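You operate a simulated robot arm through the tools that you are given. There is no shell and no other tool. Be economical: measure what you need, move in short steps, check, and stop when the job is done.

The job below is to be done with a simulated two-armed robot. You get a single attempt, and the scene is never put back.

JOB
Pick up the ketchup bottle from the second side shelf from the bottom with one hand, pass it to the other hand and put it on the door end of the counter. Set down upright: ketchup bottle.

It is judged by the outcome, as a careful person would: the job done as asked, and still so three seconds after it is handed in. It fails if anything else is knocked over, pushed out of place, dropped, spilled or broken.

ROBOT AND FRAMES
Two 6-joint arms with two-finger grippers on one trunk, on a base that drives. Base frame: it is fixed to the floor where the robot stands at the start and does not move with it; the origin is under the middle of the robot, x ahead of it, y to its left, z up. Readings come in m, rad, newtons and seconds.
The left shoulder is at the start at [0.03, 0.178, 1.038], the right one opposite. With the tool pointing down near the work surface each hand reaches from about 0.56 to 0.78 m from the robot's upright axis, wherever it stands, measured 20 degrees to its own side. Places, roughly: door end of the counter [-1.2, -0.6, 0.9]. Payload 2.54 kg a hand.
The tool frame of a hand sits at the grasp point between the pads (the TCP): z along the fingers, y along the line on which they close. The tips reach 0.03 m beyond it. The gripper opens to 0.116 m. The gripper's body begins 0.095 m behind the TCP.
Orientation is told as [roll, pitch, yaw] about the base's x, y, z axes, in that order, counted from this pose: with the fingers straight down and closing along the base's y, the tool's x points along the base's -x, its y along +y and its z along -z.

CONTROLS
- The arms move only by the tool send_rows. It takes "left_motion", "right_motion" or both (then of equal length, played together; a hand with none holds still); each is a list of rows, each an object (a shift or turn left out is 0, a gripper value left out holds the last) with "slide": the shift along the tool's x, y, z in m, a list of three; "dr": the turn, a rotation vector about the tool's x, y, z in rad, a list of three. In form: [{"slide": [tx, ty, tz], "dr": [wx, wy, wz]}, ...]. A call has 1 to 20 rows; each row is the pose to reach, as a shift and turn from the pose commanded when the call began, along the tool's axes at that moment. "left_claw" and "right_claw" are, for a hand that has rows, the gripper command, from -1 (fully open) to 1 (shut), values between in proportion, set as the call begins (left out, the last holds). Rows are played at 5 a second. More than 0.05 m and 0.15 rad between two rows, or a gripper value outside its range, and nothing of the call is played. A pose out of reach is approached as far as the arm can. The call stops where the force on the tool passes 40 N (or 10 N more than at its start, if that is more) or the arm is blocked; 0.2 s more then pass. Each finger travels about 0.153 m/s and halts on what it meets, pressing with about 21 N; the grip force reading is that of the motor and also rises with nothing between the fingers. The clock runs only during rows and for 0.2 s after the last one: add rows that repeat a pose to give the fingers time. It gives the time, the measured TCP pose, the force on the tool (base axes), the opening and the grip force at its end, in the units of the frame above (readings bear some noise), with the torque about the TCP (base axes, N m) and any sound that the robot's microphone picked up.
- Cameras (640 x 400 px; columns grow to the right, rows downward): "scene" is now at [0.033, -0.0118, 1.7505]; the picture's right is [-0.05, -1.00, 0.00], its down [-0.79, 0.04, -0.62] and it looks along [0.62, -0.03, -0.79] (base axes); focal length 288 px, centre (320, 200). "left" rides on the left gripper at [0.069, 0.015, -0.122] in its tool frame; the picture's right is [-0.21, 0.98, 0.00], its down [-0.83, -0.18, -0.53] and it looks along [-0.52, -0.11, 0.85] (tool axes); focal length 251 px, centre (320, 200). "right" rides on the right gripper at [0.069, -0.015, -0.122] in its tool frame; the picture's right is [0.21, 0.98, 0.00], its down [-0.83, 0.18, -0.53] and it looks along [-0.52, 0.11, 0.85] (tool axes); focal length 251 px, centre (320, 200). There is no depth. A picture from a camera that has moved, and an enlarged one, comes with that camera's place and axes in the base frame and with its lens. The place of the scene camera against the robot may be out by one fixed shift of up to 0.018 m in any direction.
- snapshot(camera): a new picture of that camera. It takes no simulated time.
- slide_trunk(by): slides the trunk up (or, below 0, down) by that many m; the arms and the scene camera ride with it, the base frame stays. It gives what a move gives, with no picture.
- base_move(legs): drives the robot by 1 to 6 legs, each [ahead, left, turn to the left] in m, m and rad, along the robot's own axes; the way and the turn of a leg run together, so that a leg with both is an arc; at most 1.5 m and 3.142 rad a leg. The arms and the cameras ride along, it lands a little off, and it stops where it bumps. It gives what a move gives.
- turn_head(pan, tilt): turns the head with the scene camera to pan (to the left, within 2.496 rad either way) and tilt (down, from -0.506 to 1.204), counted from straight ahead of the robot. It gives what a move gives.
- zoom(camera, box): a new picture of the part [left, top, right, bottom] of that camera's present view, enlarged. It takes no simulated time.
- sign_off(): hands the job in; it is judged then, once.

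Work in short steps. Places have to be worked out from the pictures, the camera data and where the tool is seen: move nearer, look again, correct. Check each grasp and each placing, and mend what went wrong. You have 120 turns and 92 pictures in all, those below and enlarged ones among them. Open the grippers and draw the arms clear of the work before you hand the job in, unless the task says otherwise; then end with one line.

The tools are called after "Emit:" by a JSON object that holds its "fn" and its "kwargs". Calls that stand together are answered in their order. send_rows: Moves the arms, as the interface text tells. Its arguments: {"type":"object","properties":{"left_motion":{"type":"array","items":{"type":"object","properties":{"slide":{"type":"array","items":{"type":"number"}},"dr":{"type":"array","items":{"type":"number"}}}}},"left_claw":{"type":"number"},"right_motion":{"type":"array","items":{"type":"object","properties":{"slide":{"type":"array","items":{"type":"number"}},"dr":{"type":"array","items":{"type":"number"}}}}},"right_claw":{"type":"number"}},"required":[]} The other tools are called the same way: slide_trunk (by) slides the trunk up or down; base_move (legs) drives the base; turn_head (pan, tilt) turns the head that bears the scene camera; snapshot (camera) takes a picture; zoom (camera, box) takes an enlarged picture of a part of a camera's view; sign_off () hands the job in.

At the start:

```text
clock: 0.0
left_tool_pos: [0.4706, 0.1676, 1.0174]
left_orientation: [0.0, -0.001, 0.0]
left_ft_force: [-0.3, 0.4, -0.4]
left_torque: [0.02, 0.01, -0.01]
left_grip_width: 0.1157
left_grasp_force: 0.3
right_tool_pos: [0.4692, -0.177, 0.9695]
right_orientation: [0.001, 0.001, 0.0]
right_ft_force: [-0.5, 0.3, -0.5]
right_torque: [0.01, -0.02, -0.02]
right_grip_width: 0.116
right_grasp_force: 0.1
trunk travel left (down, up): [-0.25, 0.29]
robot x, y, heading: [-0.0008, 0.0023, 0.0]
head pan, tilt: [-0.047, 0.906]
```

scene: 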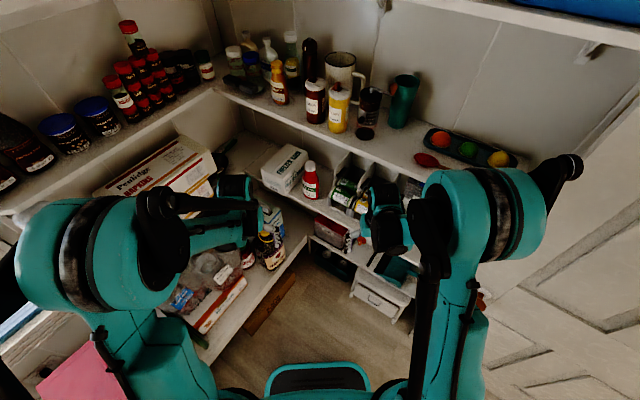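
right: 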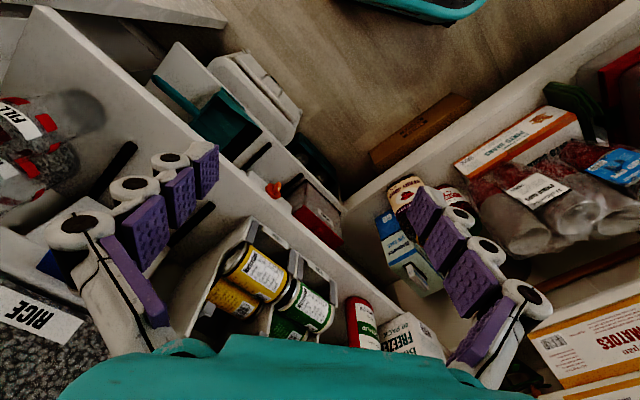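
left: 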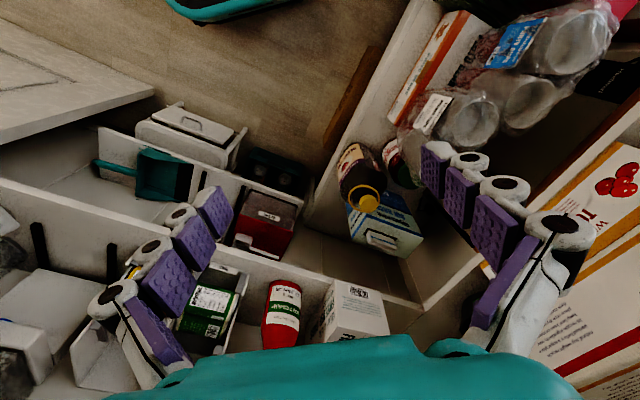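

The pictures show shelves ahead and to the left, with a red bottle on a lower shelf near (311,180). I enlarge the view to identify it.

Emit:
{"fn": "zoom", "kwargs": {"camera": "scene", "box": [230, 130, 450, 270]}}

Emit:
{"fn": "zoom", "kwargs": {"camera": "left", "box": [200, 220, 420, 360]}}

```text
2.86 times, centred on (340, 200) of scene
camera zoom: at [0.033, -0.0118, 1.7505], right [-0.05, -1.0, 0.0], down [-0.79, 0.04, -0.62], along [0.62, -0.03, -0.79], focal length 822 px, centre (263, 200)
```

zoom: 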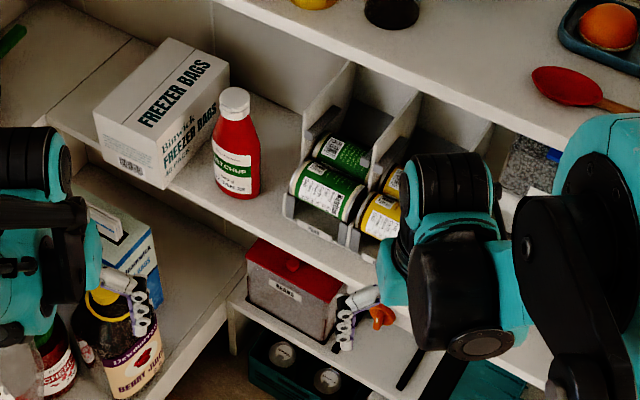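

```text
2.86 times, centred on (310, 290) of left
camera zoom: at [0.4025, 0.1834, 1.1391], right [0.21, 0.98, 0.0], down [0.83, -0.18, 0.53], along [0.52, -0.11, -0.85], focal length 718 px, centre (349, -57)
```

zoom: 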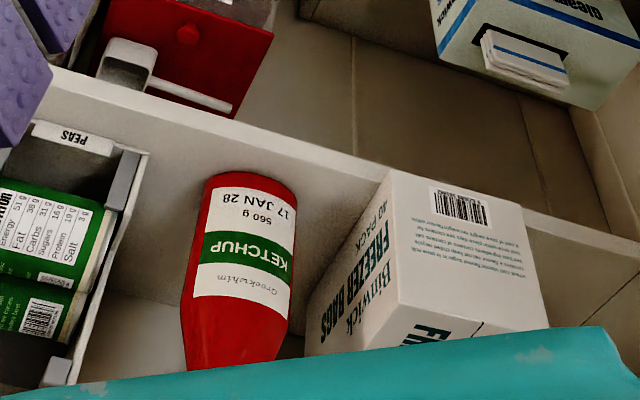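

The bottle labelled KETCHUP stands on the shelf ahead at roughly (0.89, -0.01, 0.69). Next I look around for the counter and check the shelf layout.

Emit:
{"fn": "turn_head", "kwargs": {"pan": -2.4, "tilt": 0.6}}

Emit:
{"fn": "snapshot", "kwargs": {"camera": "scene"}}

Emit:
{"fn": "turn_head", "kwargs": {"pan": 0.0, "tilt": 0.5}}

Emit:
{"fn": "snapshot", "kwargs": {"camera": "scene"}}

Emit:
{"fn": "turn_head", "kwargs": {"pan": 1.5, "tilt": 0.6}}

Emit:
{"fn": "snapshot", "kwargs": {"camera": "scene"}}

```text
clock: 2.2
left_tool_pos: [0.4714, 0.1679, 1.0174]
left_orientation: [-0.001, 0.0, -0.001]
left_ft_force: [-0.2, -0.5, 0.1]
left_torque: [0.03, 0.01, 0.01]
left_grip_width: 0.1159
left_grasp_force: 0.1
right_tool_pos: [0.4695, -0.1773, 0.9694]
right_orientation: [0.001, -0.001, 0.0]
right_ft_force: [-0.7, 0.5, 0.8]
right_torque: [0.01, 0.03, -0.03]
right_grip_width: 0.1158
right_grasp_force: 0.1
trunk travel left (down, up): [-0.25, 0.29]
robot x, y, heading: [-0.0024, 0.0012, 0.001]
head pan, tilt: [-2.4, 0.6]
```

```text
86 pictures are left
camera scene: at [-0.1072, -0.0681, 1.7757], right [-0.68, 0.74, 0.0], down [0.42, 0.38, -0.83], along [-0.61, -0.56, -0.56], focal length 288 px, centre (320, 200)
```

scene: 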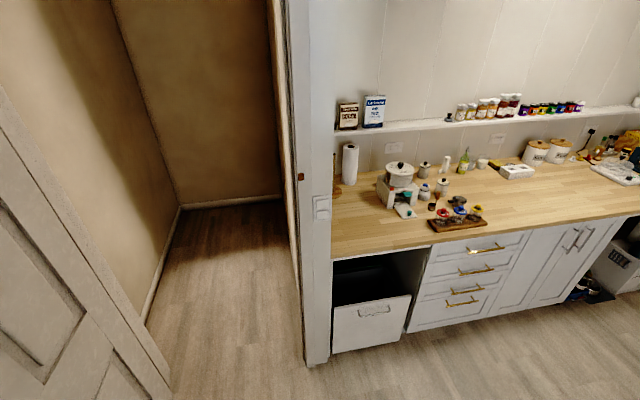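

```text
clock: 4.4
left_tool_pos: [0.4709, 0.1677, 1.0167]
left_orientation: [0.0, 0.001, -0.002]
left_ft_force: [-0.7, 0.3, 0.4]
left_torque: [0.0, 0.02, -0.01]
left_grip_width: 0.1161
left_grasp_force: 0.0
right_tool_pos: [0.4704, -0.1769, 0.9696]
right_orientation: [0.001, -0.001, -0.001]
right_ft_force: [-0.3, -0.6, 0.2]
right_torque: [-0.01, 0.0, 0.0]
right_grip_width: 0.1159
right_grasp_force: 0.1
trunk travel left (down, up): [-0.25, 0.29]
robot x, y, heading: [0.001, -0.0003, -0.004]
head pan, tilt: [0.0, 0.499]
```

```text
85 pictures are left
camera scene: at [0.0489, -0.0084, 1.7848], right [0.0, -1.0, 0.0], down [-0.48, 0.0, -0.88], along [0.88, 0.0, -0.48], focal length 288 px, centre (320, 200)
```

scene: 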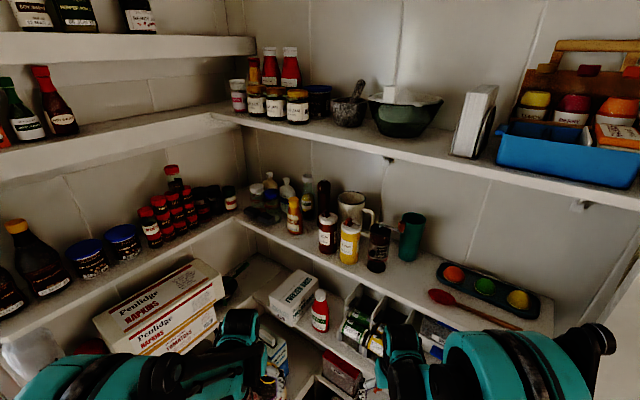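

```text
clock: 6.0
left_tool_pos: [0.4704, 0.1671, 1.0171]
left_orientation: [0.0, 0.001, -0.001]
left_ft_force: [-0.1, -0.8, 0.5]
left_torque: [-0.02, 0.02, -0.01]
left_grip_width: 0.116
left_grasp_force: 0.1
right_tool_pos: [0.4692, -0.1777, 0.9697]
right_orientation: [-0.001, 0.0, -0.001]
right_ft_force: [0.8, -0.3, -1.1]
right_torque: [-0.04, 0.01, 0.01]
right_grip_width: 0.116
right_grasp_force: 0.1
trunk travel left (down, up): [-0.25, 0.29]
robot x, y, heading: [0.0007, 0.0, -0.002]
head pan, tilt: [1.499, 0.6]
```

```text
84 pictures are left
camera scene: at [-0.0357, 0.0799, 1.7757], right [1.0, -0.07, 0.0], down [-0.04, -0.56, -0.83], along [0.06, 0.82, -0.56], focal length 288 px, centre (320, 200)
```

scene: 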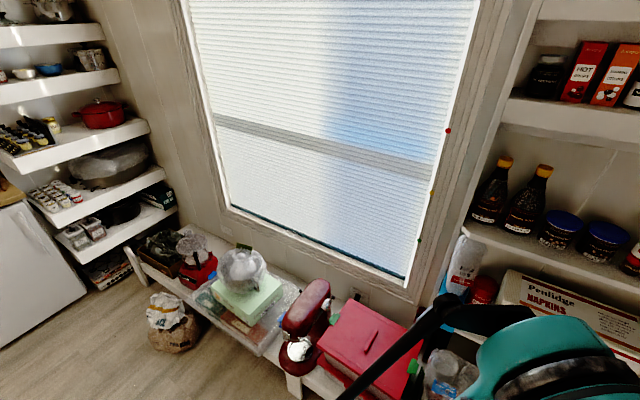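

The ketchup shelf is the second from the bottom on the wall ahead, and the counter with its door end is behind me. I plan to grasp with the right hand near-horizontal, then hand over to the left hand gripping the cap from above. First I pitch the right hand forward to get a close look.

Emit:
{"fn": "send_rows", "kwargs": {"right_motion": [{"slide": [-0.013, 0.0127, 0.005], "dr": [0, -0.122, 0]}, {"slide": [-0.026, 0.0254, 0.01], "dr": [0, -0.244, 0]}, {"slide": [-0.039, 0.0381, 0.015], "dr": [0, -0.366, 0]}, {"slide": [-0.052, 0.0508, 0.02], "dr": [0, -0.488, 0]}, {"slide": [-0.065, 0.0635, 0.025], "dr": [0, -0.61, 0]}, {"slide": [-0.078, 0.0762, 0.03], "dr": [0, -0.732, 0]}, {"slide": [-0.091, 0.0889, 0.035], "dr": [0, -0.854, 0]}, {"slide": [-0.104, 0.1016, 0.04], "dr": [0, -0.976, 0]}, {"slide": [-0.117, 0.1143, 0.045], "dr": [0, -1.098, 0]}, {"slide": [-0.13, 0.127, 0.05], "dr": [0, -1.22, 0]}], "right_claw": -1}}

Emit:
{"fn": "snapshot", "kwargs": {"camera": "right"}}

Emit:
{"fn": "turn_head", "kwargs": {"pan": 0.0, "tilt": 0.75}}

Emit:
{"fn": "snapshot", "kwargs": {"camera": "scene"}}

```text
clock: 8.2
left_tool_pos: [0.4739, 0.1689, 1.0169]
left_orientation: [0.0, 0.001, -0.001]
left_ft_force: [1.2, 0.6, 0.6]
left_torque: [0.02, 0.07, -0.01]
left_grip_width: 0.116
left_grasp_force: 0.0
right_tool_pos: [0.6992, -0.0089, 0.995]
right_orientation: [-0.004, -1.219, 0.001]
right_ft_force: [1.0, -0.3, 0.0]
right_torque: [-0.02, -0.02, -0.05]
right_grip_width: 0.1157
right_grasp_force: 0.0
right hand out of reach, approached as far as the arm can: row 4, 5, 6, 7, 8, 9, 10
trunk travel left (down, up): [-0.25, 0.29]
robot x, y, heading: [-0.0011, -0.0004, -0.002]
head pan, tilt: [1.499, 0.6]
```

```text
83 pictures are left
camera right: at [0.562, -0.0233, 0.9725], right [-0.07, 0.98, -0.2], down [-0.22, 0.18, 0.96], along [0.97, 0.11, 0.2], focal length 251 px, centre (320, 200)
```

right: 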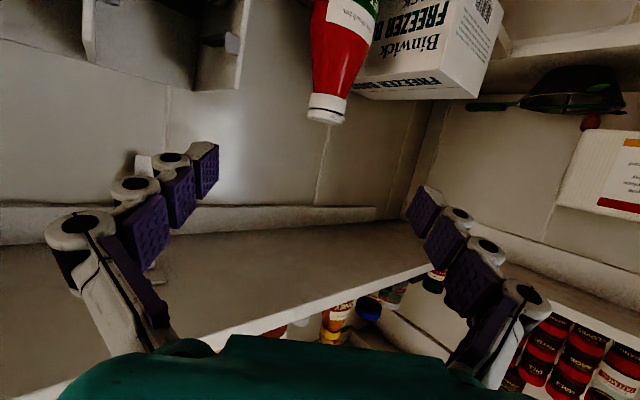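

```text
clock: 9.8
left_tool_pos: [0.4717, 0.168, 1.0167]
left_orientation: [0.0, 0.001, 0.0]
left_ft_force: [0.3, -0.3, -0.5]
left_torque: [0.02, -0.02, -0.02]
left_grip_width: 0.1161
left_grasp_force: 0.0
right_tool_pos: [0.6968, -0.0093, 0.996]
right_orientation: [-0.003, -1.216, 0.002]
right_ft_force: [-1.5, -0.6, 0.5]
right_torque: [-0.01, 0.02, -0.03]
right_grip_width: 0.116
right_grasp_force: 0.1
trunk travel left (down, up): [-0.25, 0.29]
robot x, y, heading: [0.0007, 0.0004, 0.001]
head pan, tilt: [0.0, 0.75]
```

```text
82 pictures are left
camera scene: at [0.0408, -0.0082, 1.7628], right [0.0, -1.0, 0.0], down [-0.68, 0.0, -0.73], along [0.73, 0.0, -0.68], focal length 288 px, centre (320, 200)
```

scene: 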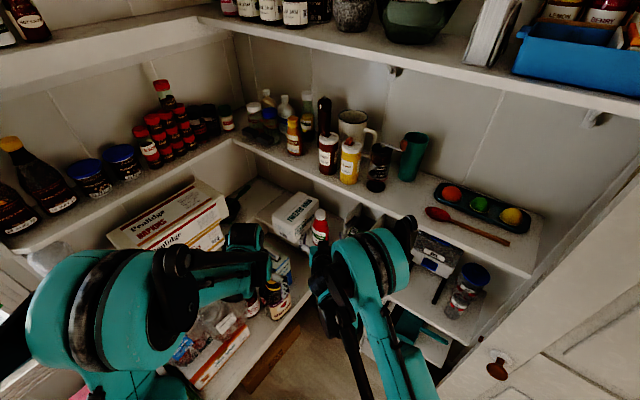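

The right hand ended a bit off target (the pose was too folded) at (0.697,-0.009,0.995), and I now put the bottle at about (0.857,-0.003), base z 0.735, top 0.937. I make a small test step forward and down to see how the commanded pose behaves.

Emit:
{"fn": "send_rows", "kwargs": {"right_motion": [{"slide": [0.0115, 0, 0.0122]}, {"slide": [0.023, 0, 0.0244]}, {"slide": [0.0345, 0, 0.0366]}, {"slide": [0.046, 0, 0.0488]}]}}

```text
clock: 10.8
left_tool_pos: [0.4703, 0.1676, 1.0167]
left_orientation: [0.0, 0.0, 0.002]
left_ft_force: [-0.2, -0.3, -0.8]
left_torque: [-0.01, 0.0, -0.02]
left_grip_width: 0.1162
left_grasp_force: 0.1
right_tool_pos: [0.7314, -0.0081, 0.9369]
right_orientation: [-0.002, -1.217, 0.0]
right_ft_force: [0.1, 0.4, 0.0]
right_torque: [-0.02, 0.03, 0.0]
right_grip_width: 0.1161
right_grasp_force: 0.1
right hand out of reach, approached as far as the arm can: row 1, 2, 3, 4
trunk travel left (down, up): [-0.25, 0.29]
robot x, y, heading: [-0.0024, -0.0014, 0.001]
head pan, tilt: [0.0, 0.75]
```

The hand moved as asked relative to its measured pose, though still flagged. I continue down towards grasp height (z≈0.82), staying short of the bottle.

Emit:
{"fn": "send_rows", "kwargs": {"right_motion": [{"slide": [0.0188, 0.001, 0.0069]}, {"slide": [0.0376, 0.001, 0.0138]}, {"slide": [0.0564, 0.002, 0.0207]}, {"slide": [0.0752, 0.003, 0.0276]}, {"slide": [0.094, 0.004, 0.0345]}, {"slide": [0.1127, 0.004, 0.0413]}]}}

Emit:
{"fn": "snapshot", "kwargs": {"camera": "right"}}

Emit:
{"fn": "snapshot", "kwargs": {"camera": "scene"}}

```text
clock: 12.2
left_tool_pos: [0.471, 0.167, 1.0157]
left_orientation: [0.001, -0.001, 0.001]
left_ft_force: [-0.4, 1.0, -0.1]
left_torque: [0.04, -0.01, 0.03]
left_grip_width: 0.1159
left_grasp_force: 0.0
right_tool_pos: [0.7536, 0.0023, 0.8396]
right_orientation: [-0.001, -1.22, 0.0]
right_ft_force: [-0.1, 0.3, 0.0]
right_torque: [0.0, 0.0, -0.01]
right_grip_width: 0.1159
right_grasp_force: 0.2
right hand out of reach, approached as far as the arm can: row 1, 2, 3, 4, 5, 6
trunk travel left (down, up): [-0.25, 0.29]
robot x, y, heading: [-0.0005, 0.0007, 0.0]
head pan, tilt: [0.0, 0.75]
```

```text
81 pictures are left
camera right: at [0.6166, -0.011, 0.8168], right [-0.07, 0.98, -0.2], down [-0.22, 0.18, 0.96], along [0.97, 0.11, 0.2], focal length 251 px, centre (320, 200)
```

right: 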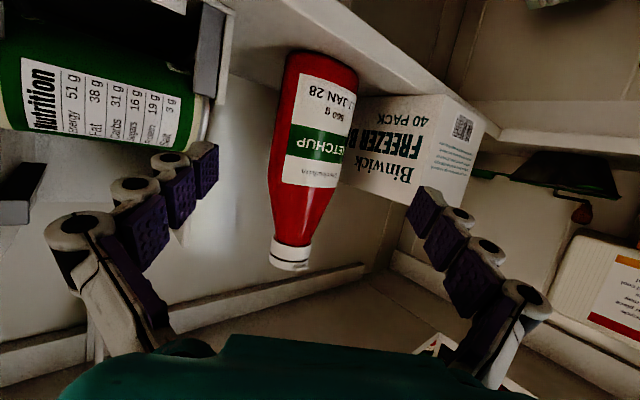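

```text
80 pictures are left
camera scene: at [0.0404, -0.0084, 1.7629], right [0.0, -1.0, 0.0], down [-0.68, 0.0, -0.73], along [0.73, 0.0, -0.68], focal length 288 px, centre (320, 200)
```

scene: 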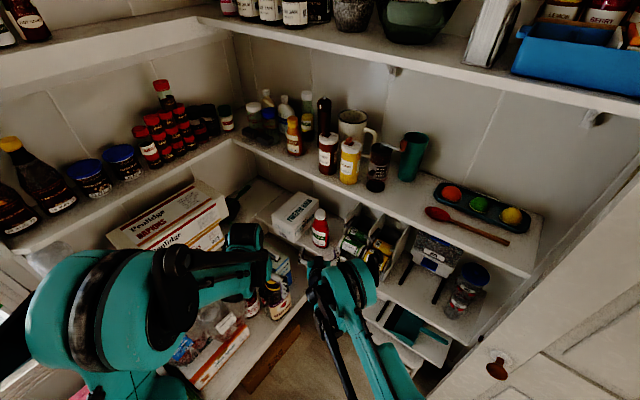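

The bottle's axis is about (0.85,-0.004), body about 7 cm wide, base z≈0.75. The can rack is close on the right, so I narrow the gripper to about 9 cm and step forward a little to check tracking.

Emit:
{"fn": "send_rows", "kwargs": {"right_motion": [{"slide": [0.006, -0.003, 0.013]}, {"slide": [0.012, -0.005, 0.0257]}, {"slide": [0.012, -0.005, 0.0257]}], "right_claw": -0.58}}

Emit:
{"fn": "snapshot", "kwargs": {"camera": "right"}}

```text
clock: 13.0
left_tool_pos: [0.4716, 0.1678, 1.0174]
left_orientation: [0.001, 0.001, 0.0]
left_ft_force: [0.3, 0.2, 0.6]
left_torque: [0.0, 0.02, -0.01]
left_grip_width: 0.1159
left_grasp_force: 0.2
right_tool_pos: [0.7692, -0.0048, 0.8409]
right_orientation: [-0.001, -1.219, 0.0]
right_ft_force: [0.0, -0.8, 0.4]
right_torque: [0.02, 0.01, 0.03]
right_grip_width: 0.0915
right_grasp_force: 0.1
right hand out of reach, approached as far as the arm can: row 1, 2, 3
trunk travel left (down, up): [-0.25, 0.29]
robot x, y, heading: [0.0014, 0.0025, -0.003]
head pan, tilt: [0.0, 0.75]
```

```text
79 pictures are left
camera right: at [0.6323, -0.0191, 0.8191], right [-0.07, 0.98, -0.2], down [-0.22, 0.18, 0.96], along [0.97, 0.11, 0.2], focal length 251 px, centre (320, 200)
```

right: 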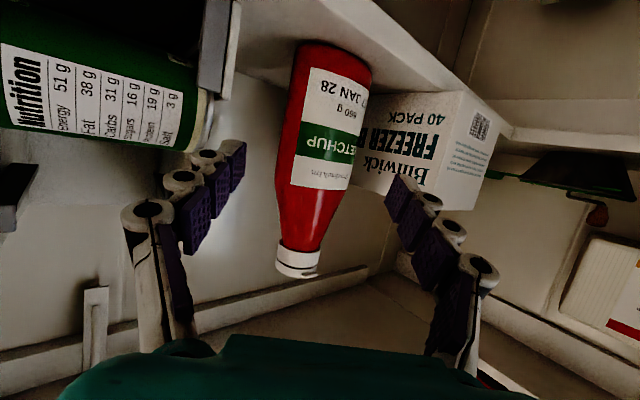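

Height is stuck at 0.84 because of the arm's fold limit, so I lower the trunk 2.5 cm to bring the hand to mid-lower body height.

Emit:
{"fn": "slide_trunk", "kwargs": {"by": -0.025}}

Emit:
{"fn": "send_rows", "kwargs": {"right_motion": [{"slide": [-0.007, 0, 0.0188]}, {"slide": [-0.0138, 0, 0.0376]}]}}

Emit:
{"fn": "snapshot", "kwargs": {"camera": "right"}}

```text
clock: 13.7
left_tool_pos: [0.4689, 0.1673, 0.992]
left_orientation: [-0.001, 0.001, 0.0]
left_ft_force: [-0.4, -0.4, 0.4]
left_torque: [-0.02, -0.02, 0.03]
left_grip_width: 0.1159
left_grasp_force: 0.1
right_tool_pos: [0.7699, -0.0041, 0.8171]
right_orientation: [-0.001, -1.22, 0.0]
right_ft_force: [-0.3, -0.3, -0.2]
right_torque: [-0.02, -0.03, 0.0]
right_grip_width: 0.0916
right_grasp_force: 0.1
trunk travel left (down, up): [-0.225, 0.315]
robot x, y, heading: [-0.0036, -0.005, -0.001]
head pan, tilt: [0.0, 0.75]
```

```text
clock: 14.3
left_tool_pos: [0.4706, 0.1681, 0.991]
left_orientation: [0.0, 0.001, -0.001]
left_ft_force: [0.1, 0.8, 0.4]
left_torque: [0.03, -0.05, 0.0]
left_grip_width: 0.1158
left_grasp_force: 0.0
right_tool_pos: [0.8051, -0.0061, 0.8265]
right_orientation: [0.002, -1.217, -0.001]
right_ft_force: [0.0, -0.2, 0.7]
right_torque: [-0.04, -0.01, -0.04]
right_grip_width: 0.0916
right_grasp_force: 0.0
right hand out of reach, approached as far as the arm can: row 1, 2
trunk travel left (down, up): [-0.225, 0.315]
robot x, y, heading: [0.0014, -0.0018, 0.001]
head pan, tilt: [0.0, 0.75]
```

```text
78 pictures are left
camera right: at [0.6684, -0.0217, 0.8051], right [-0.07, 0.98, -0.2], down [-0.21, 0.18, 0.96], along [0.97, 0.11, 0.2], focal length 251 px, centre (320, 200)
```

right: 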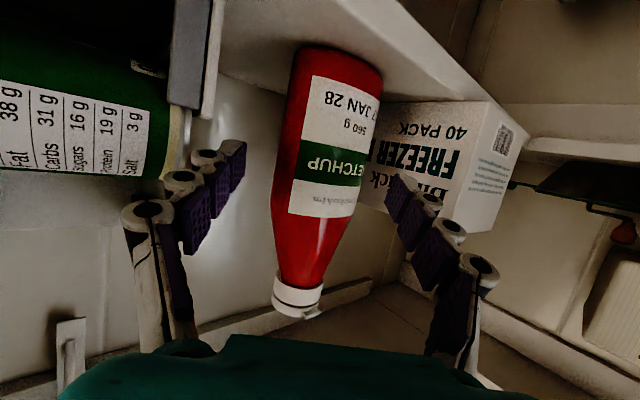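

The pads straddle the bottle symmetrically, with clearance from rack and box. I advance the last 4.4 cm to the bottle axis.

Emit:
{"fn": "send_rows", "kwargs": {"right_motion": [{"slide": [-0.0032, 0.001, 0.0145]}, {"slide": [-0.0064, 0.001, 0.029]}, {"slide": [-0.0095, 0.002, 0.0434]}]}}

Emit:
{"fn": "snapshot", "kwargs": {"camera": "right"}}

```text
clock: 15.1
left_tool_pos: [0.4694, 0.1673, 0.9917]
left_orientation: [0.001, 0.0, 0.001]
left_ft_force: [-0.4, 0.3, 0.6]
left_torque: [0.01, -0.01, 0.04]
left_grip_width: 0.116
left_grasp_force: 0.1
right_tool_pos: [0.8352, -0.0075, 0.84]
right_orientation: [-0.001, -1.217, 0.002]
right_ft_force: [-0.7, 0.2, -0.2]
right_torque: [0.03, 0.0, 0.03]
right_grip_width: 0.0916
right_grasp_force: 0.0
right hand out of reach, approached as far as the arm can: row 1, 2, 3
trunk travel left (down, up): [-0.225, 0.315]
robot x, y, heading: [-0.0008, 0.0009, 0.001]
head pan, tilt: [0.0, 0.75]
```

```text
77 pictures are left
camera right: at [0.6978, -0.0221, 0.8179], right [-0.07, 0.98, -0.2], down [-0.22, 0.18, 0.96], along [0.97, 0.11, 0.2], focal length 251 px, centre (320, 200)
```

right: 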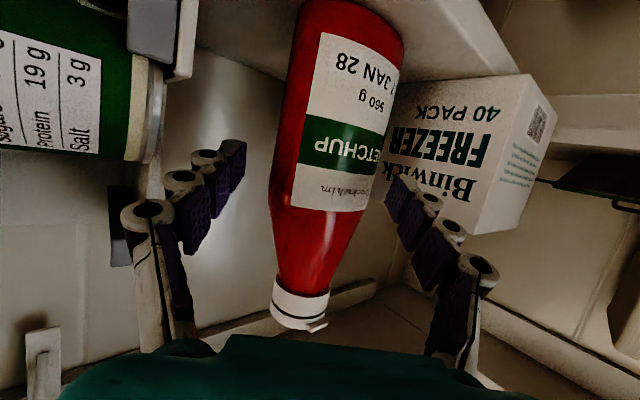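

The hand is around the bottle but rose to z 0.84; I lower the trunk another 2 cm so the grip sits on the straight body, then close.

Emit:
{"fn": "slide_trunk", "kwargs": {"by": -0.02}}

Emit:
{"fn": "send_rows", "kwargs": {"right_motion": [{"slide": [0, 0, 0]}, {"slide": [0, 0, 0]}, {"slide": [0, 0, 0]}, {"slide": [0, 0, 0]}], "right_claw": 1}}

Emit:
{"fn": "snapshot", "kwargs": {"camera": "right"}}

```text
clock: 15.8
left_tool_pos: [0.4711, 0.1661, 0.9719]
left_orientation: [0.001, 0.0, -0.001]
left_ft_force: [0.4, 0.1, -0.1]
left_torque: [-0.01, 0.02, -0.03]
left_grip_width: 0.1163
left_grasp_force: 0.0
right_tool_pos: [0.8342, -0.0066, 0.8206]
right_orientation: [0.0, -1.218, 0.001]
right_ft_force: [-0.4, 0.6, 1.3]
right_torque: [0.02, 0.0, 0.01]
right_grip_width: 0.0918
right_grasp_force: 0.0
trunk travel left (down, up): [-0.205, 0.335]
robot x, y, heading: [0.0015, 0.0001, 0.002]
head pan, tilt: [0.0, 0.75]
```

```text
clock: 16.8
left_tool_pos: [0.4699, 0.1684, 0.9714]
left_orientation: [0.0, 0.0, 0.0]
left_ft_force: [0.0, -0.1, -0.3]
left_torque: [0.01, -0.02, 0.0]
left_grip_width: 0.1162
left_grasp_force: 0.0
right_tool_pos: [0.8347, -0.0068, 0.8203]
right_orientation: [0.0, -1.218, 0.0]
right_ft_force: [0.4, 0.5, 0.1]
right_torque: [0.0, 0.0, -0.01]
right_grip_width: 0.0
right_grasp_force: 20.6
trunk travel left (down, up): [-0.205, 0.335]
robot x, y, heading: [-0.0014, 0.0022, 0.007]
head pan, tilt: [0.0, 0.75]
```

```text
76 pictures are left
camera right: at [0.6976, -0.0221, 0.7979], right [-0.07, 0.98, -0.2], down [-0.22, 0.18, 0.96], along [0.97, 0.11, 0.2], focal length 251 px, centre (320, 200)
```

right: 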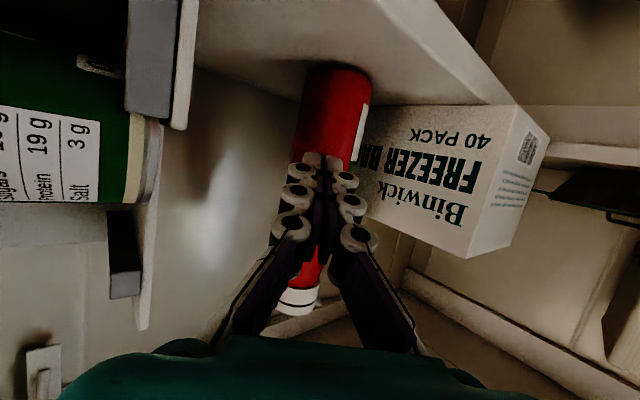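

The fingers shut with nothing between, so the bottle stands further back than I judged. I reopen to look, first checking that I'm clear on both sides.

Emit:
{"fn": "send_rows", "kwargs": {"right_motion": [{"slide": [0, 0, 0]}, {"slide": [0, 0, 0]}, {"slide": [0, 0, 0]}], "right_claw": -0.58}}

Emit:
{"fn": "snapshot", "kwargs": {"camera": "right"}}

Emit:
{"fn": "zoom", "kwargs": {"camera": "scene", "box": [240, 160, 400, 260]}}

```text
clock: 17.6
left_tool_pos: [0.4707, 0.1667, 0.9713]
left_orientation: [-0.001, 0.0, 0.001]
left_ft_force: [-0.3, 0.0, -0.5]
left_torque: [-0.02, -0.02, 0.03]
left_grip_width: 0.1161
left_grasp_force: 0.0
right_tool_pos: [0.8353, -0.0064, 0.8195]
right_orientation: [0.0, -1.217, 0.0]
right_ft_force: [-0.1, -0.6, -0.2]
right_torque: [-0.01, 0.03, 0.01]
right_grip_width: 0.0916
right_grasp_force: 0.0
trunk travel left (down, up): [-0.205, 0.335]
robot x, y, heading: [0.0003, 0.002, -0.007]
head pan, tilt: [0.0, 0.75]
```

```text
75 pictures are left
camera right: at [0.6976, -0.022, 0.7978], right [-0.07, 0.98, -0.2], down [-0.22, 0.18, 0.96], along [0.97, 0.11, 0.2], focal length 251 px, centre (320, 200)
```

right: 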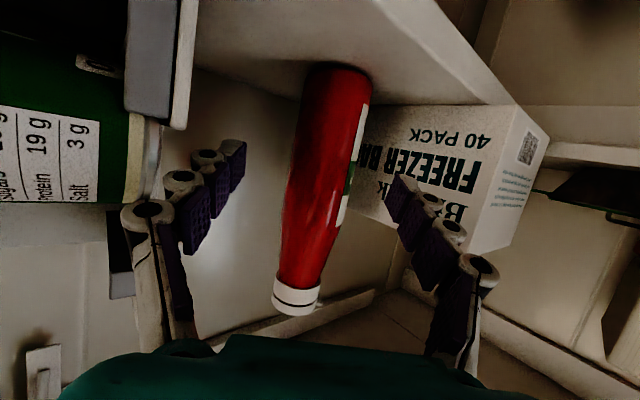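

```text
4.00 times, centred on (320, 210) of scene
camera zoom: at [0.0409, -0.0082, 1.7178], right [0.0, -1.0, 0.0], down [-0.68, 0.0, -0.73], along [0.73, 0.0, -0.68], focal length 1150 px, centre (320, 160)
```

zoom: 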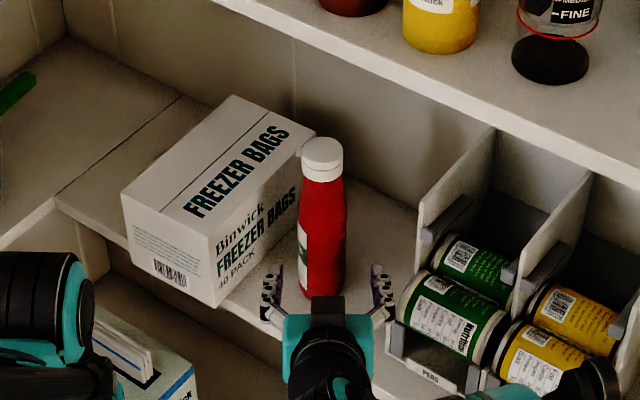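

The bottle is upright but was turned and nudged back; it is oval and now shows its narrow side (~5 cm), with its axis near x≈0.89, y≈-0.006. Clearances on both sides look fine, so I advance about 5.5 cm with a slightly narrower opening.

Emit:
{"fn": "send_rows", "kwargs": {"right_motion": [{"slide": [-0.004, 0, 0.014]}, {"slide": [-0.008, 0, 0.028]}, {"slide": [-0.012, 0, 0.042]}, {"slide": [-0.016, 0, 0.054]}], "right_claw": -0.45}}

Emit:
{"fn": "snapshot", "kwargs": {"camera": "right"}}

```text
clock: 18.6
left_tool_pos: [0.4723, 0.1685, 0.9721]
left_orientation: [-0.001, 0.0, 0.0]
left_ft_force: [0.5, 0.5, -1.2]
left_torque: [0.0, -0.01, -0.02]
left_grip_width: 0.1157
left_grasp_force: 0.0
right_tool_pos: [0.8734, -0.0092, 0.8418]
right_orientation: [0.004, -1.217, -0.001]
right_ft_force: [1.1, -0.6, 0.3]
right_torque: [0.02, -0.02, -0.03]
right_grip_width: 0.0841
right_grasp_force: 0.0
right hand out of reach, approached as far as the arm can: row 1, 2, 3, 4
trunk travel left (down, up): [-0.205, 0.335]
robot x, y, heading: [-0.0013, 0.0, 0.001]
head pan, tilt: [0.0, 0.75]
```

```text
73 pictures are left
camera right: at [0.7365, -0.0255, 0.8194], right [-0.08, 0.98, -0.2], down [-0.21, 0.18, 0.96], along [0.97, 0.12, 0.2], focal length 251 px, centre (320, 200)
```

right: 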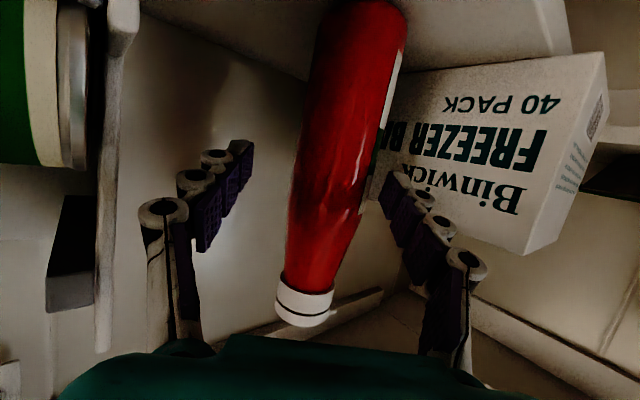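

The bottle axis now computes to about (0.90, 0.0). I lower the trunk 2.5 cm, then move forward and 8 mm left.

Emit:
{"fn": "slide_trunk", "kwargs": {"by": -0.03}}

Emit:
{"fn": "send_rows", "kwargs": {"right_motion": [{"slide": [0, 0.008, 0]}, {"slide": [-0.006, 0.009, 0.018]}, {"slide": [-0.012, 0.009, 0.036]}]}}

Emit:
{"fn": "snapshot", "kwargs": {"camera": "right"}}

Emit:
{"fn": "zoom", "kwargs": {"camera": "scene", "box": [240, 160, 400, 260]}}

```text
clock: 19.3
left_tool_pos: [0.4708, 0.1663, 0.9422]
left_orientation: [0.001, 0.0, -0.001]
left_ft_force: [-0.5, -0.5, 0.5]
left_torque: [-0.01, -0.02, 0.0]
left_grip_width: 0.1158
left_grasp_force: 0.0
right_tool_pos: [0.8731, -0.0115, 0.8133]
right_orientation: [0.0, -1.214, 0.001]
right_ft_force: [0.8, -0.8, 0.6]
right_torque: [-0.01, -0.01, -0.01]
right_grip_width: 0.0842
right_grasp_force: 0.2
trunk travel left (down, up): [-0.175, 0.365]
robot x, y, heading: [0.0015, -0.0042, -0.001]
head pan, tilt: [0.0, 0.75]
```

```text
clock: 20.1
left_tool_pos: [0.4706, 0.1678, 0.9419]
left_orientation: [0.001, -0.001, 0.0]
left_ft_force: [-0.4, 0.2, 0.3]
left_torque: [-0.01, 0.04, 0.01]
left_grip_width: 0.1163
left_grasp_force: 0.0
right_tool_pos: [0.8962, -0.0058, 0.8289]
right_orientation: [0.002, -1.215, 0.0]
right_ft_force: [0.2, -0.4, -0.1]
right_torque: [-0.01, 0.02, 0.02]
right_grip_width: 0.084
right_grasp_force: 0.0
right hand out of reach, approached as far as the arm can: row 2, 3
trunk travel left (down, up): [-0.175, 0.365]
robot x, y, heading: [-0.0012, -0.0003, -0.005]
head pan, tilt: [0.0, 0.75]
```

```text
72 pictures are left
camera right: at [0.7592, -0.0199, 0.807], right [-0.08, 0.98, -0.2], down [-0.21, 0.18, 0.96], along [0.97, 0.12, 0.19], focal length 251 px, centre (320, 200)
```

right: 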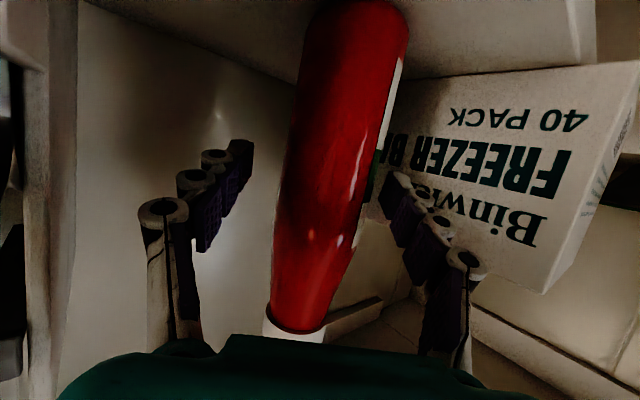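

```text
4.00 times, centred on (320, 210) of scene
camera zoom: at [0.0408, -0.0082, 1.6878], right [0.0, -1.0, 0.0], down [-0.68, 0.0, -0.73], along [0.73, 0.0, -0.68], focal length 1150 px, centre (320, 160)
```

zoom: 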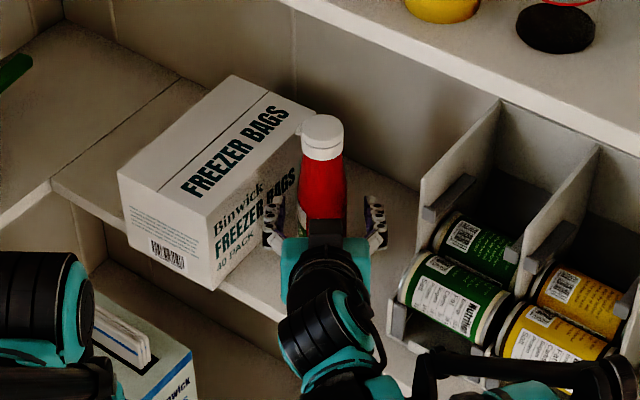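

The fingers now straddle the bottle with the axis near the TCP. I close the gripper.

Emit:
{"fn": "send_rows", "kwargs": {"right_motion": [{"slide": [0, 0, 0]}, {"slide": [0, 0, 0]}, {"slide": [0, 0, 0]}, {"slide": [0, 0, 0]}], "right_claw": 1}}

Emit:
{"fn": "snapshot", "kwargs": {"camera": "right"}}

```text
clock: 21.1
left_tool_pos: [0.4708, 0.1668, 0.9417]
left_orientation: [0.0, 0.0, 0.0]
left_ft_force: [0.9, 0.0, 0.4]
left_torque: [0.01, -0.01, 0.02]
left_grip_width: 0.1161
left_grasp_force: 0.1
right_tool_pos: [0.8963, -0.0049, 0.8302]
right_orientation: [0.0, -1.215, 0.003]
right_ft_force: [2.3, 1.8, 5.3]
right_torque: [-0.01, -0.33, 0.08]
right_grip_width: 0.0507
right_grasp_force: 21.1
trunk travel left (down, up): [-0.175, 0.365]
robot x, y, heading: [-0.0009, -0.0011, 0.001]
head pan, tilt: [0.0, 0.75]
```

```text
70 pictures are left
camera right: at [0.7591, -0.0198, 0.8073], right [-0.08, 0.98, -0.2], down [-0.21, 0.18, 0.96], along [0.97, 0.12, 0.2], focal length 251 px, centre (320, 200)
```

right: 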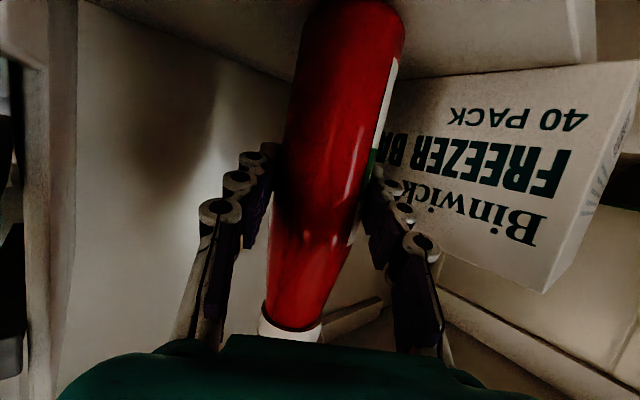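

Gripped at 5.1 cm width with load felt. I lift 3 cm with the trunk and check.

Emit:
{"fn": "slide_trunk", "kwargs": {"by": 0.03}}

Emit:
{"fn": "snapshot", "kwargs": {"camera": "right"}}

Emit:
{"fn": "zoom", "kwargs": {"camera": "scene", "box": [240, 160, 400, 260]}}

```text
clock: 21.9
left_tool_pos: [0.4713, 0.1677, 0.9718]
left_orientation: [-0.001, 0.001, 0.0]
left_ft_force: [0.5, -0.5, -0.7]
left_torque: [-0.02, 0.02, 0.0]
left_grip_width: 0.1157
left_grasp_force: 0.2
right_tool_pos: [0.8978, -0.006, 0.8576]
right_orientation: [0.002, -1.215, -0.001]
right_ft_force: [0.2, 0.6, -4.5]
right_torque: [-0.01, 0.04, 0.01]
right_grip_width: 0.0506
right_grasp_force: 20.7
trunk travel left (down, up): [-0.205, 0.335]
robot x, y, heading: [-0.0003, -0.0011, 0.0]
head pan, tilt: [0.0, 0.75]
```

```text
69 pictures are left
camera right: at [0.7597, -0.0202, 0.836], right [-0.08, 0.98, -0.2], down [-0.21, 0.18, 0.96], along [0.97, 0.12, 0.19], focal length 251 px, centre (320, 200)
```

right: 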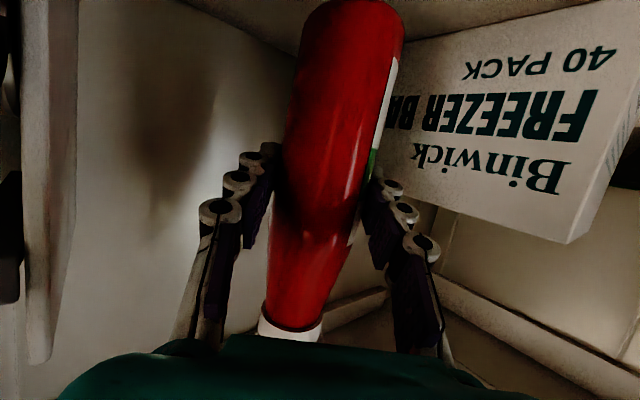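

```text
4.00 times, centred on (320, 210) of scene
camera zoom: at [0.0424, -0.0083, 1.7177], right [0.0, -1.0, 0.0], down [-0.68, 0.0, -0.73], along [0.73, 0.0, -0.68], focal length 1150 px, centre (320, 160)
```

zoom: 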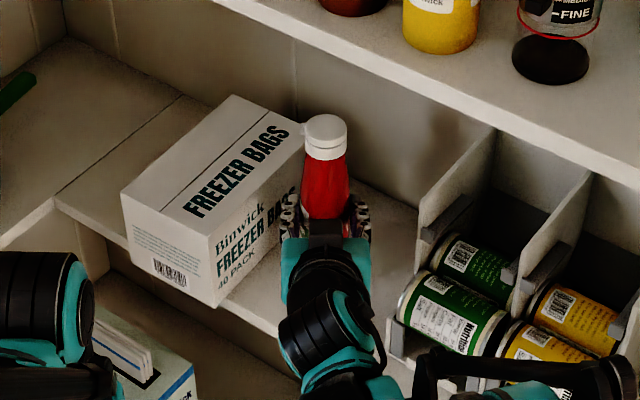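

The bottle is lifted cleanly (≈4.5 N). I raise a bit more and back straight off the shelf.

Emit:
{"fn": "base_move", "kwargs": {"legs": [[-0.4, 0, 0]]}}

Emit:
{"fn": "slide_trunk", "kwargs": {"by": 0.2}}

Emit:
{"fn": "snapshot", "kwargs": {"camera": "scene"}}

Emit:
{"fn": "snapshot", "kwargs": {"camera": "left"}}

```text
clock: 24.3
left_tool_pos: [0.0723, 0.1675, 0.9718]
left_orientation: [0.002, -0.002, 0.0]
left_ft_force: [-1.0, 0.4, 0.4]
left_torque: [0.02, -0.03, 0.01]
left_grip_width: 0.1161
left_grasp_force: 0.0
right_tool_pos: [0.4977, -0.0063, 0.8592]
right_orientation: [-0.001, -1.216, 0.0]
right_ft_force: [0.1, -0.9, -4.1]
right_torque: [0.01, 0.06, 0.04]
right_grip_width: 0.0505
right_grasp_force: 21.2
trunk travel left (down, up): [-0.205, 0.335]
robot x, y, heading: [-0.4002, -0.0011, -0.003]
head pan, tilt: [0.0, 0.75]
```

```text
clock: 26.5
left_tool_pos: [0.0738, 0.167, 1.1709]
left_orientation: [0.0, -0.001, -0.002]
left_ft_force: [0.0, -0.2, -0.5]
left_torque: [0.01, 0.04, 0.03]
left_grip_width: 0.1161
left_grasp_force: 0.1
right_tool_pos: [0.4985, -0.0069, 1.0578]
right_orientation: [0.0, -1.215, -0.001]
right_ft_force: [0.1, 0.2, -4.4]
right_torque: [0.01, 0.07, -0.01]
right_grip_width: 0.0506
right_grasp_force: 21.5
trunk travel left (down, up): [-0.405, 0.135]
robot x, y, heading: [-0.3956, -0.0018, 0.0]
head pan, tilt: [0.0, 0.75]
```

```text
67 pictures are left
camera scene: at [-0.3566, -0.0081, 1.9177], right [0.0, -1.0, 0.0], down [-0.68, 0.0, -0.73], along [0.73, 0.0, -0.68], focal length 288 px, centre (320, 200)
```

scene: 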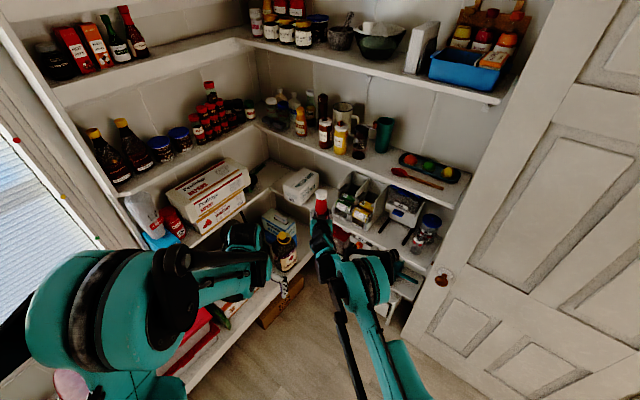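

```text
66 pictures are left
camera left: at [0.0049, 0.1833, 1.2937], right [0.22, 0.98, 0.0], down [0.83, -0.18, 0.53], along [0.52, -0.12, -0.85], focal length 251 px, centre (320, 200)
```

left: 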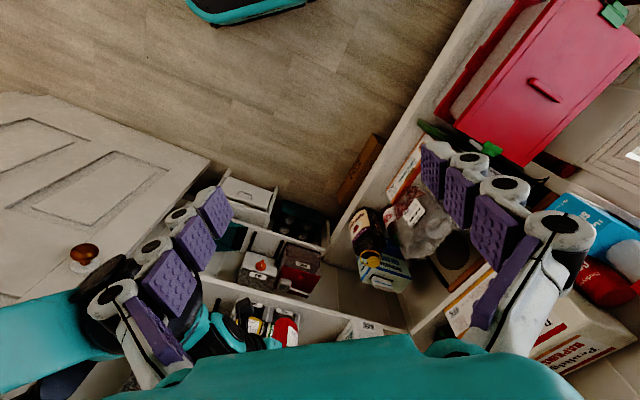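

The bottle is clear of the shelf. Now I draw the right hand back towards about 0.7 m ahead of the robot so the left hand can reach the cap from above.

Emit:
{"fn": "send_rows", "kwargs": {"right_motion": [{"slide": [0.0022, 0, -0.0205]}, {"slide": [0.0044, 0, -0.041]}, {"slide": [0.0066, 0, -0.0615]}, {"slide": [0.0088, 0, -0.082]}, {"slide": [0.011, 0, -0.1025]}, {"slide": [0.0132, 0, -0.123]}, {"slide": [0.0154, 0, -0.1435]}, {"slide": [0.0176, 0, -0.164]}, {"slide": [0.0198, 0, -0.1845]}, {"slide": [0.0218, 0, -0.205]}]}}

Emit:
{"fn": "turn_head", "kwargs": {"pan": 0.0, "tilt": 0.9}}

Emit:
{"fn": "snapshot", "kwargs": {"camera": "scene"}}

```text
clock: 28.7
left_tool_pos: [0.0734, 0.1678, 1.1712]
left_orientation: [0.0, 0.0, -0.002]
left_ft_force: [0.1, -0.9, -0.2]
left_torque: [0.0, -0.02, 0.0]
left_grip_width: 0.1164
left_grasp_force: 0.1
right_tool_pos: [0.3124, 0.0012, 1.1192]
right_orientation: [-0.002, -1.212, -0.001]
right_ft_force: [-0.2, -0.1, -4.0]
right_torque: [-0.01, 0.06, -0.02]
right_grip_width: 0.0507
right_grasp_force: 21.1
right hand out of reach, approached as far as the arm can: row 9, 10
trunk travel left (down, up): [-0.405, 0.135]
robot x, y, heading: [-0.4006, -0.0013, -0.002]
head pan, tilt: [0.0, 0.75]
```

```text
clock: 29.4
left_tool_pos: [0.0736, 0.168, 1.1711]
left_orientation: [0.0, 0.0, 0.0]
left_ft_force: [-0.4, 0.7, -0.3]
left_torque: [0.01, 0.02, -0.01]
left_grip_width: 0.116
left_grasp_force: 0.1
right_tool_pos: [0.3133, 0.0018, 1.1188]
right_orientation: [0.0, -1.212, -0.003]
right_ft_force: [0.9, 0.4, -4.9]
right_torque: [0.0, 0.09, 0.03]
right_grip_width: 0.0506
right_grasp_force: 20.9
trunk travel left (down, up): [-0.405, 0.135]
robot x, y, heading: [-0.3996, 0.0028, -0.001]
head pan, tilt: [0.0, 0.901]
```

```text
65 pictures are left
camera scene: at [-0.3642, -0.0082, 1.9059], right [0.0, -1.0, 0.0], down [-0.78, 0.0, -0.62], along [0.62, 0.0, -0.78], focal length 288 px, centre (320, 200)
```

scene: 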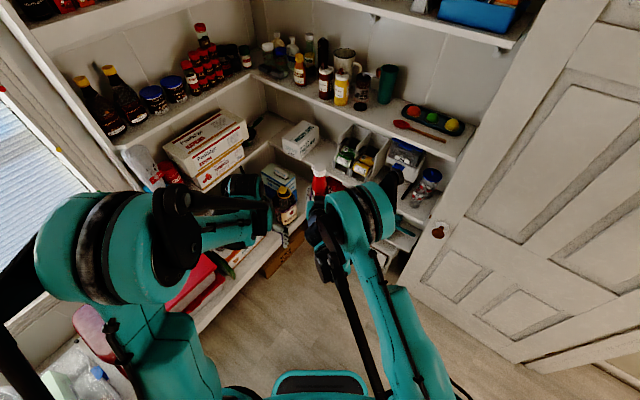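

The bottle is now held at (0.312, 0.001), cap near z≈1.21. I raise the left hand above cap height and bring it part-way over for a look.

Emit:
{"fn": "send_rows", "kwargs": {"left_motion": [{"slide": [0, 0, -0.04]}, {"slide": [0, 0, -0.08]}, {"slide": [0, 0, -0.12]}, {"slide": [0, 0, -0.15]}, {"slide": [-0.04, -0.02, -0.15]}, {"slide": [-0.08, -0.04, -0.15]}, {"slide": [-0.12, -0.06, -0.15]}, {"slide": [-0.16, -0.08, -0.15]}, {"slide": [-0.18, -0.1, -0.15]}], "left_claw": -1}}

Emit:
{"fn": "snapshot", "kwargs": {"camera": "left"}}

Emit:
{"fn": "snapshot", "kwargs": {"camera": "scene"}}

```text
clock: 31.4
left_tool_pos: [0.251, 0.0662, 1.3222]
left_orientation: [-0.001, -0.001, 0.001]
left_ft_force: [-0.3, 1.3, 0.3]
left_torque: [0.0, 0.03, -0.01]
left_grip_width: 0.1162
left_grasp_force: 0.1
right_tool_pos: [0.3137, 0.0012, 1.1183]
right_orientation: [0.0, -1.214, -0.003]
right_ft_force: [-0.2, 0.2, -5.1]
right_torque: [0.0, 0.05, 0.01]
right_grip_width: 0.0507
right_grasp_force: 20.9
trunk travel left (down, up): [-0.405, 0.135]
robot x, y, heading: [-0.3984, 0.0008, -0.005]
head pan, tilt: [0.0, 0.901]
```

```text
64 pictures are left
camera left: at [0.1833, 0.0818, 1.4451], right [0.22, 0.98, 0.0], down [0.83, -0.18, 0.53], along [0.52, -0.11, -0.85], focal length 251 px, centre (320, 200)
```

left: 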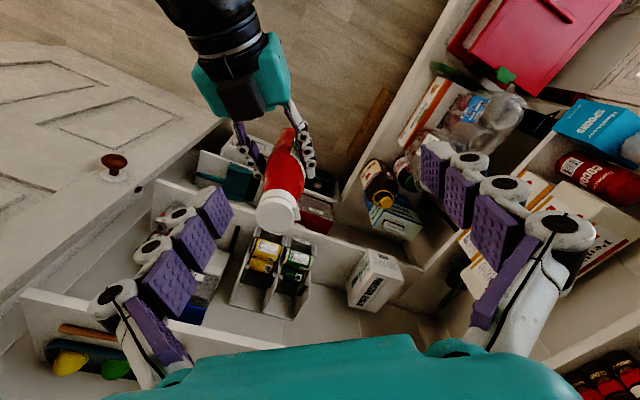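

```text
63 pictures are left
camera scene: at [-0.3646, -0.0089, 1.9059], right [0.0, -1.0, 0.0], down [-0.78, 0.0, -0.62], along [0.62, 0.0, -0.78], focal length 288 px, centre (320, 200)
```

scene: 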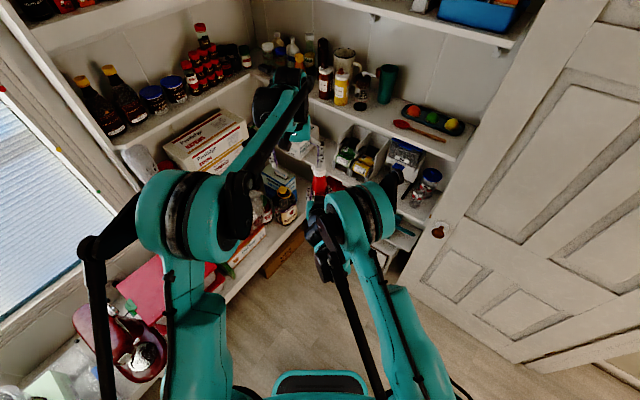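

The cap top is at about (0.322, 0.005, 1.225). I move the left hand directly above it at z 1.32 and look again.

Emit:
{"fn": "send_rows", "kwargs": {"left_motion": [{"slide": [-0.024, -0.021, 0]}, {"slide": [-0.048, -0.042, 0]}, {"slide": [-0.071, -0.062, 0]}, {"slide": [-0.071, -0.062, 0.02]}]}}

Emit:
{"fn": "snapshot", "kwargs": {"camera": "left"}}

```text
clock: 32.4
left_tool_pos: [0.3225, 0.0046, 1.2998]
left_orientation: [0.001, 0.0, -0.003]
left_ft_force: [0.9, 0.1, -0.1]
left_torque: [0.03, -0.03, -0.01]
left_grip_width: 0.1159
left_grasp_force: 0.0
right_tool_pos: [0.3134, 0.0012, 1.1198]
right_orientation: [-0.002, -1.213, 0.001]
right_ft_force: [0.2, -1.3, -5.1]
right_torque: [-0.02, 0.07, -0.02]
right_grip_width: 0.0507
right_grasp_force: 20.9
trunk travel left (down, up): [-0.405, 0.135]
robot x, y, heading: [-0.4011, 0.0017, -0.007]
head pan, tilt: [0.0, 0.901]
```

```text
62 pictures are left
camera left: at [0.2546, 0.0216, 1.4227], right [0.22, 0.98, 0.0], down [0.83, -0.18, 0.53], along [0.52, -0.12, -0.85], focal length 251 px, centre (320, 200)
```

left: 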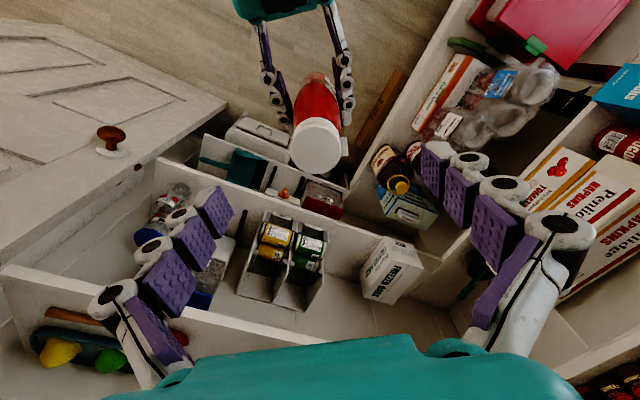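

The cap top triangulates to (0.324, 0.002, 1.223), right under the left hand. I descend 9 cm around the cap.

Emit:
{"fn": "send_rows", "kwargs": {"left_motion": [{"slide": [-0.001, -0.002, 0.025]}, {"slide": [-0.001, -0.002, 0.05]}, {"slide": [-0.001, -0.002, 0.07]}, {"slide": [-0.001, -0.002, 0.09]}]}}

Emit:
{"fn": "snapshot", "kwargs": {"camera": "left"}}

Emit:
{"fn": "zoom", "kwargs": {"camera": "scene", "box": [220, 70, 420, 270]}}

```text
clock: 33.4
left_tool_pos: [0.3247, 0.0054, 1.2116]
left_orientation: [0.0, 0.002, 0.001]
left_ft_force: [0.2, 0.4, -0.7]
left_torque: [0.02, -0.03, 0.02]
left_grip_width: 0.116
left_grasp_force: 0.0
right_tool_pos: [0.3147, 0.0026, 1.1192]
right_orientation: [-0.001, -1.211, -0.001]
right_ft_force: [-0.9, -0.3, -5.4]
right_torque: [0.0, 0.06, -0.04]
right_grip_width: 0.0505
right_grasp_force: 21.2
trunk travel left (down, up): [-0.405, 0.135]
robot x, y, heading: [-0.3936, 0.0051, 0.002]
head pan, tilt: [0.0, 0.901]
```

```text
61 pictures are left
camera left: at [0.2568, 0.0204, 1.3336], right [0.22, 0.98, 0.0], down [0.83, -0.18, 0.53], along [0.52, -0.12, -0.85], focal length 251 px, centre (320, 200)
```

left: 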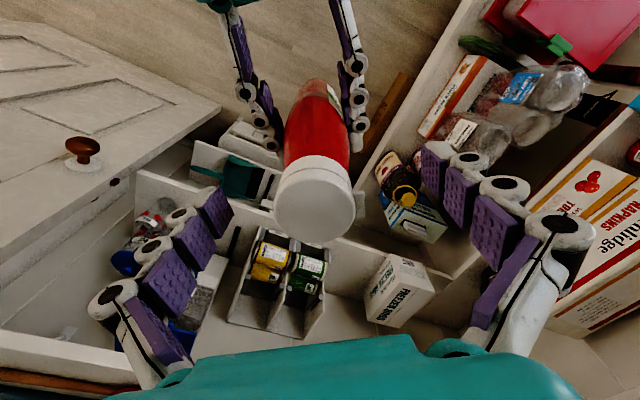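

```text
2.00 times, centred on (320, 170) of scene
camera zoom: at [-0.3635, -0.0081, 1.9059], right [0.0, -1.0, 0.0], down [-0.78, 0.0, -0.62], along [0.62, 0.0, -0.78], focal length 575 px, centre (320, 260)
```

zoom: 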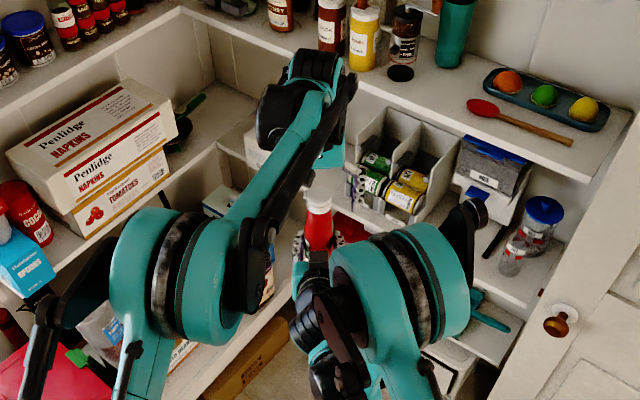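

The cap sits centred at the left TCP. I close the left gripper on the cap while the right still holds.

Emit:
{"fn": "send_rows", "kwargs": {"left_motion": [{"slide": [0, -0.003, 0.005]}, {"slide": [0, -0.003, 0.005]}, {"slide": [0, -0.003, 0.005]}, {"slide": [0, -0.003, 0.005]}, {"slide": [0, -0.003, 0.005]}], "left_claw": 1}}

Emit:
{"fn": "snapshot", "kwargs": {"camera": "left"}}

```text
clock: 34.6
left_tool_pos: [0.3246, -0.0001, 1.2067]
left_orientation: [-0.001, 0.0, -0.003]
left_ft_force: [1.2, 0.9, 11.2]
left_torque: [-0.55, -0.13, -0.02]
left_grip_width: 0.0448
left_grasp_force: 21.1
right_tool_pos: [0.3148, 0.002, 1.1198]
right_orientation: [0.001, -1.214, -0.003]
right_ft_force: [0.2, -0.4, -15.4]
right_torque: [0.61, 0.31, -0.04]
right_grip_width: 0.0506
right_grasp_force: 21.1
trunk travel left (down, up): [-0.405, 0.135]
robot x, y, heading: [-0.3999, 0.002, -0.002]
head pan, tilt: [0.0, 0.901]
```

```text
59 pictures are left
camera left: at [0.2566, 0.0169, 1.3294], right [0.22, 0.98, 0.0], down [0.83, -0.18, 0.53], along [0.52, -0.12, -0.85], focal length 251 px, centre (320, 200)
```

left: 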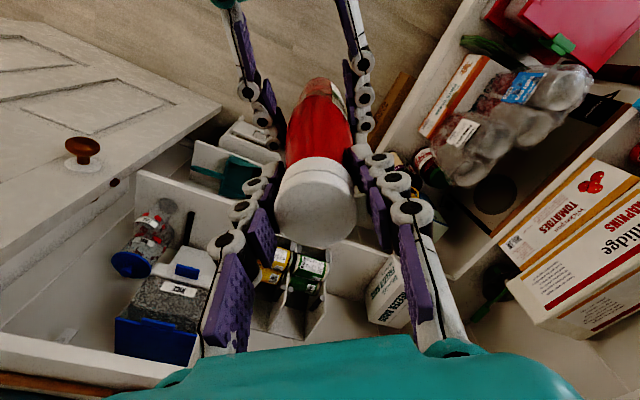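

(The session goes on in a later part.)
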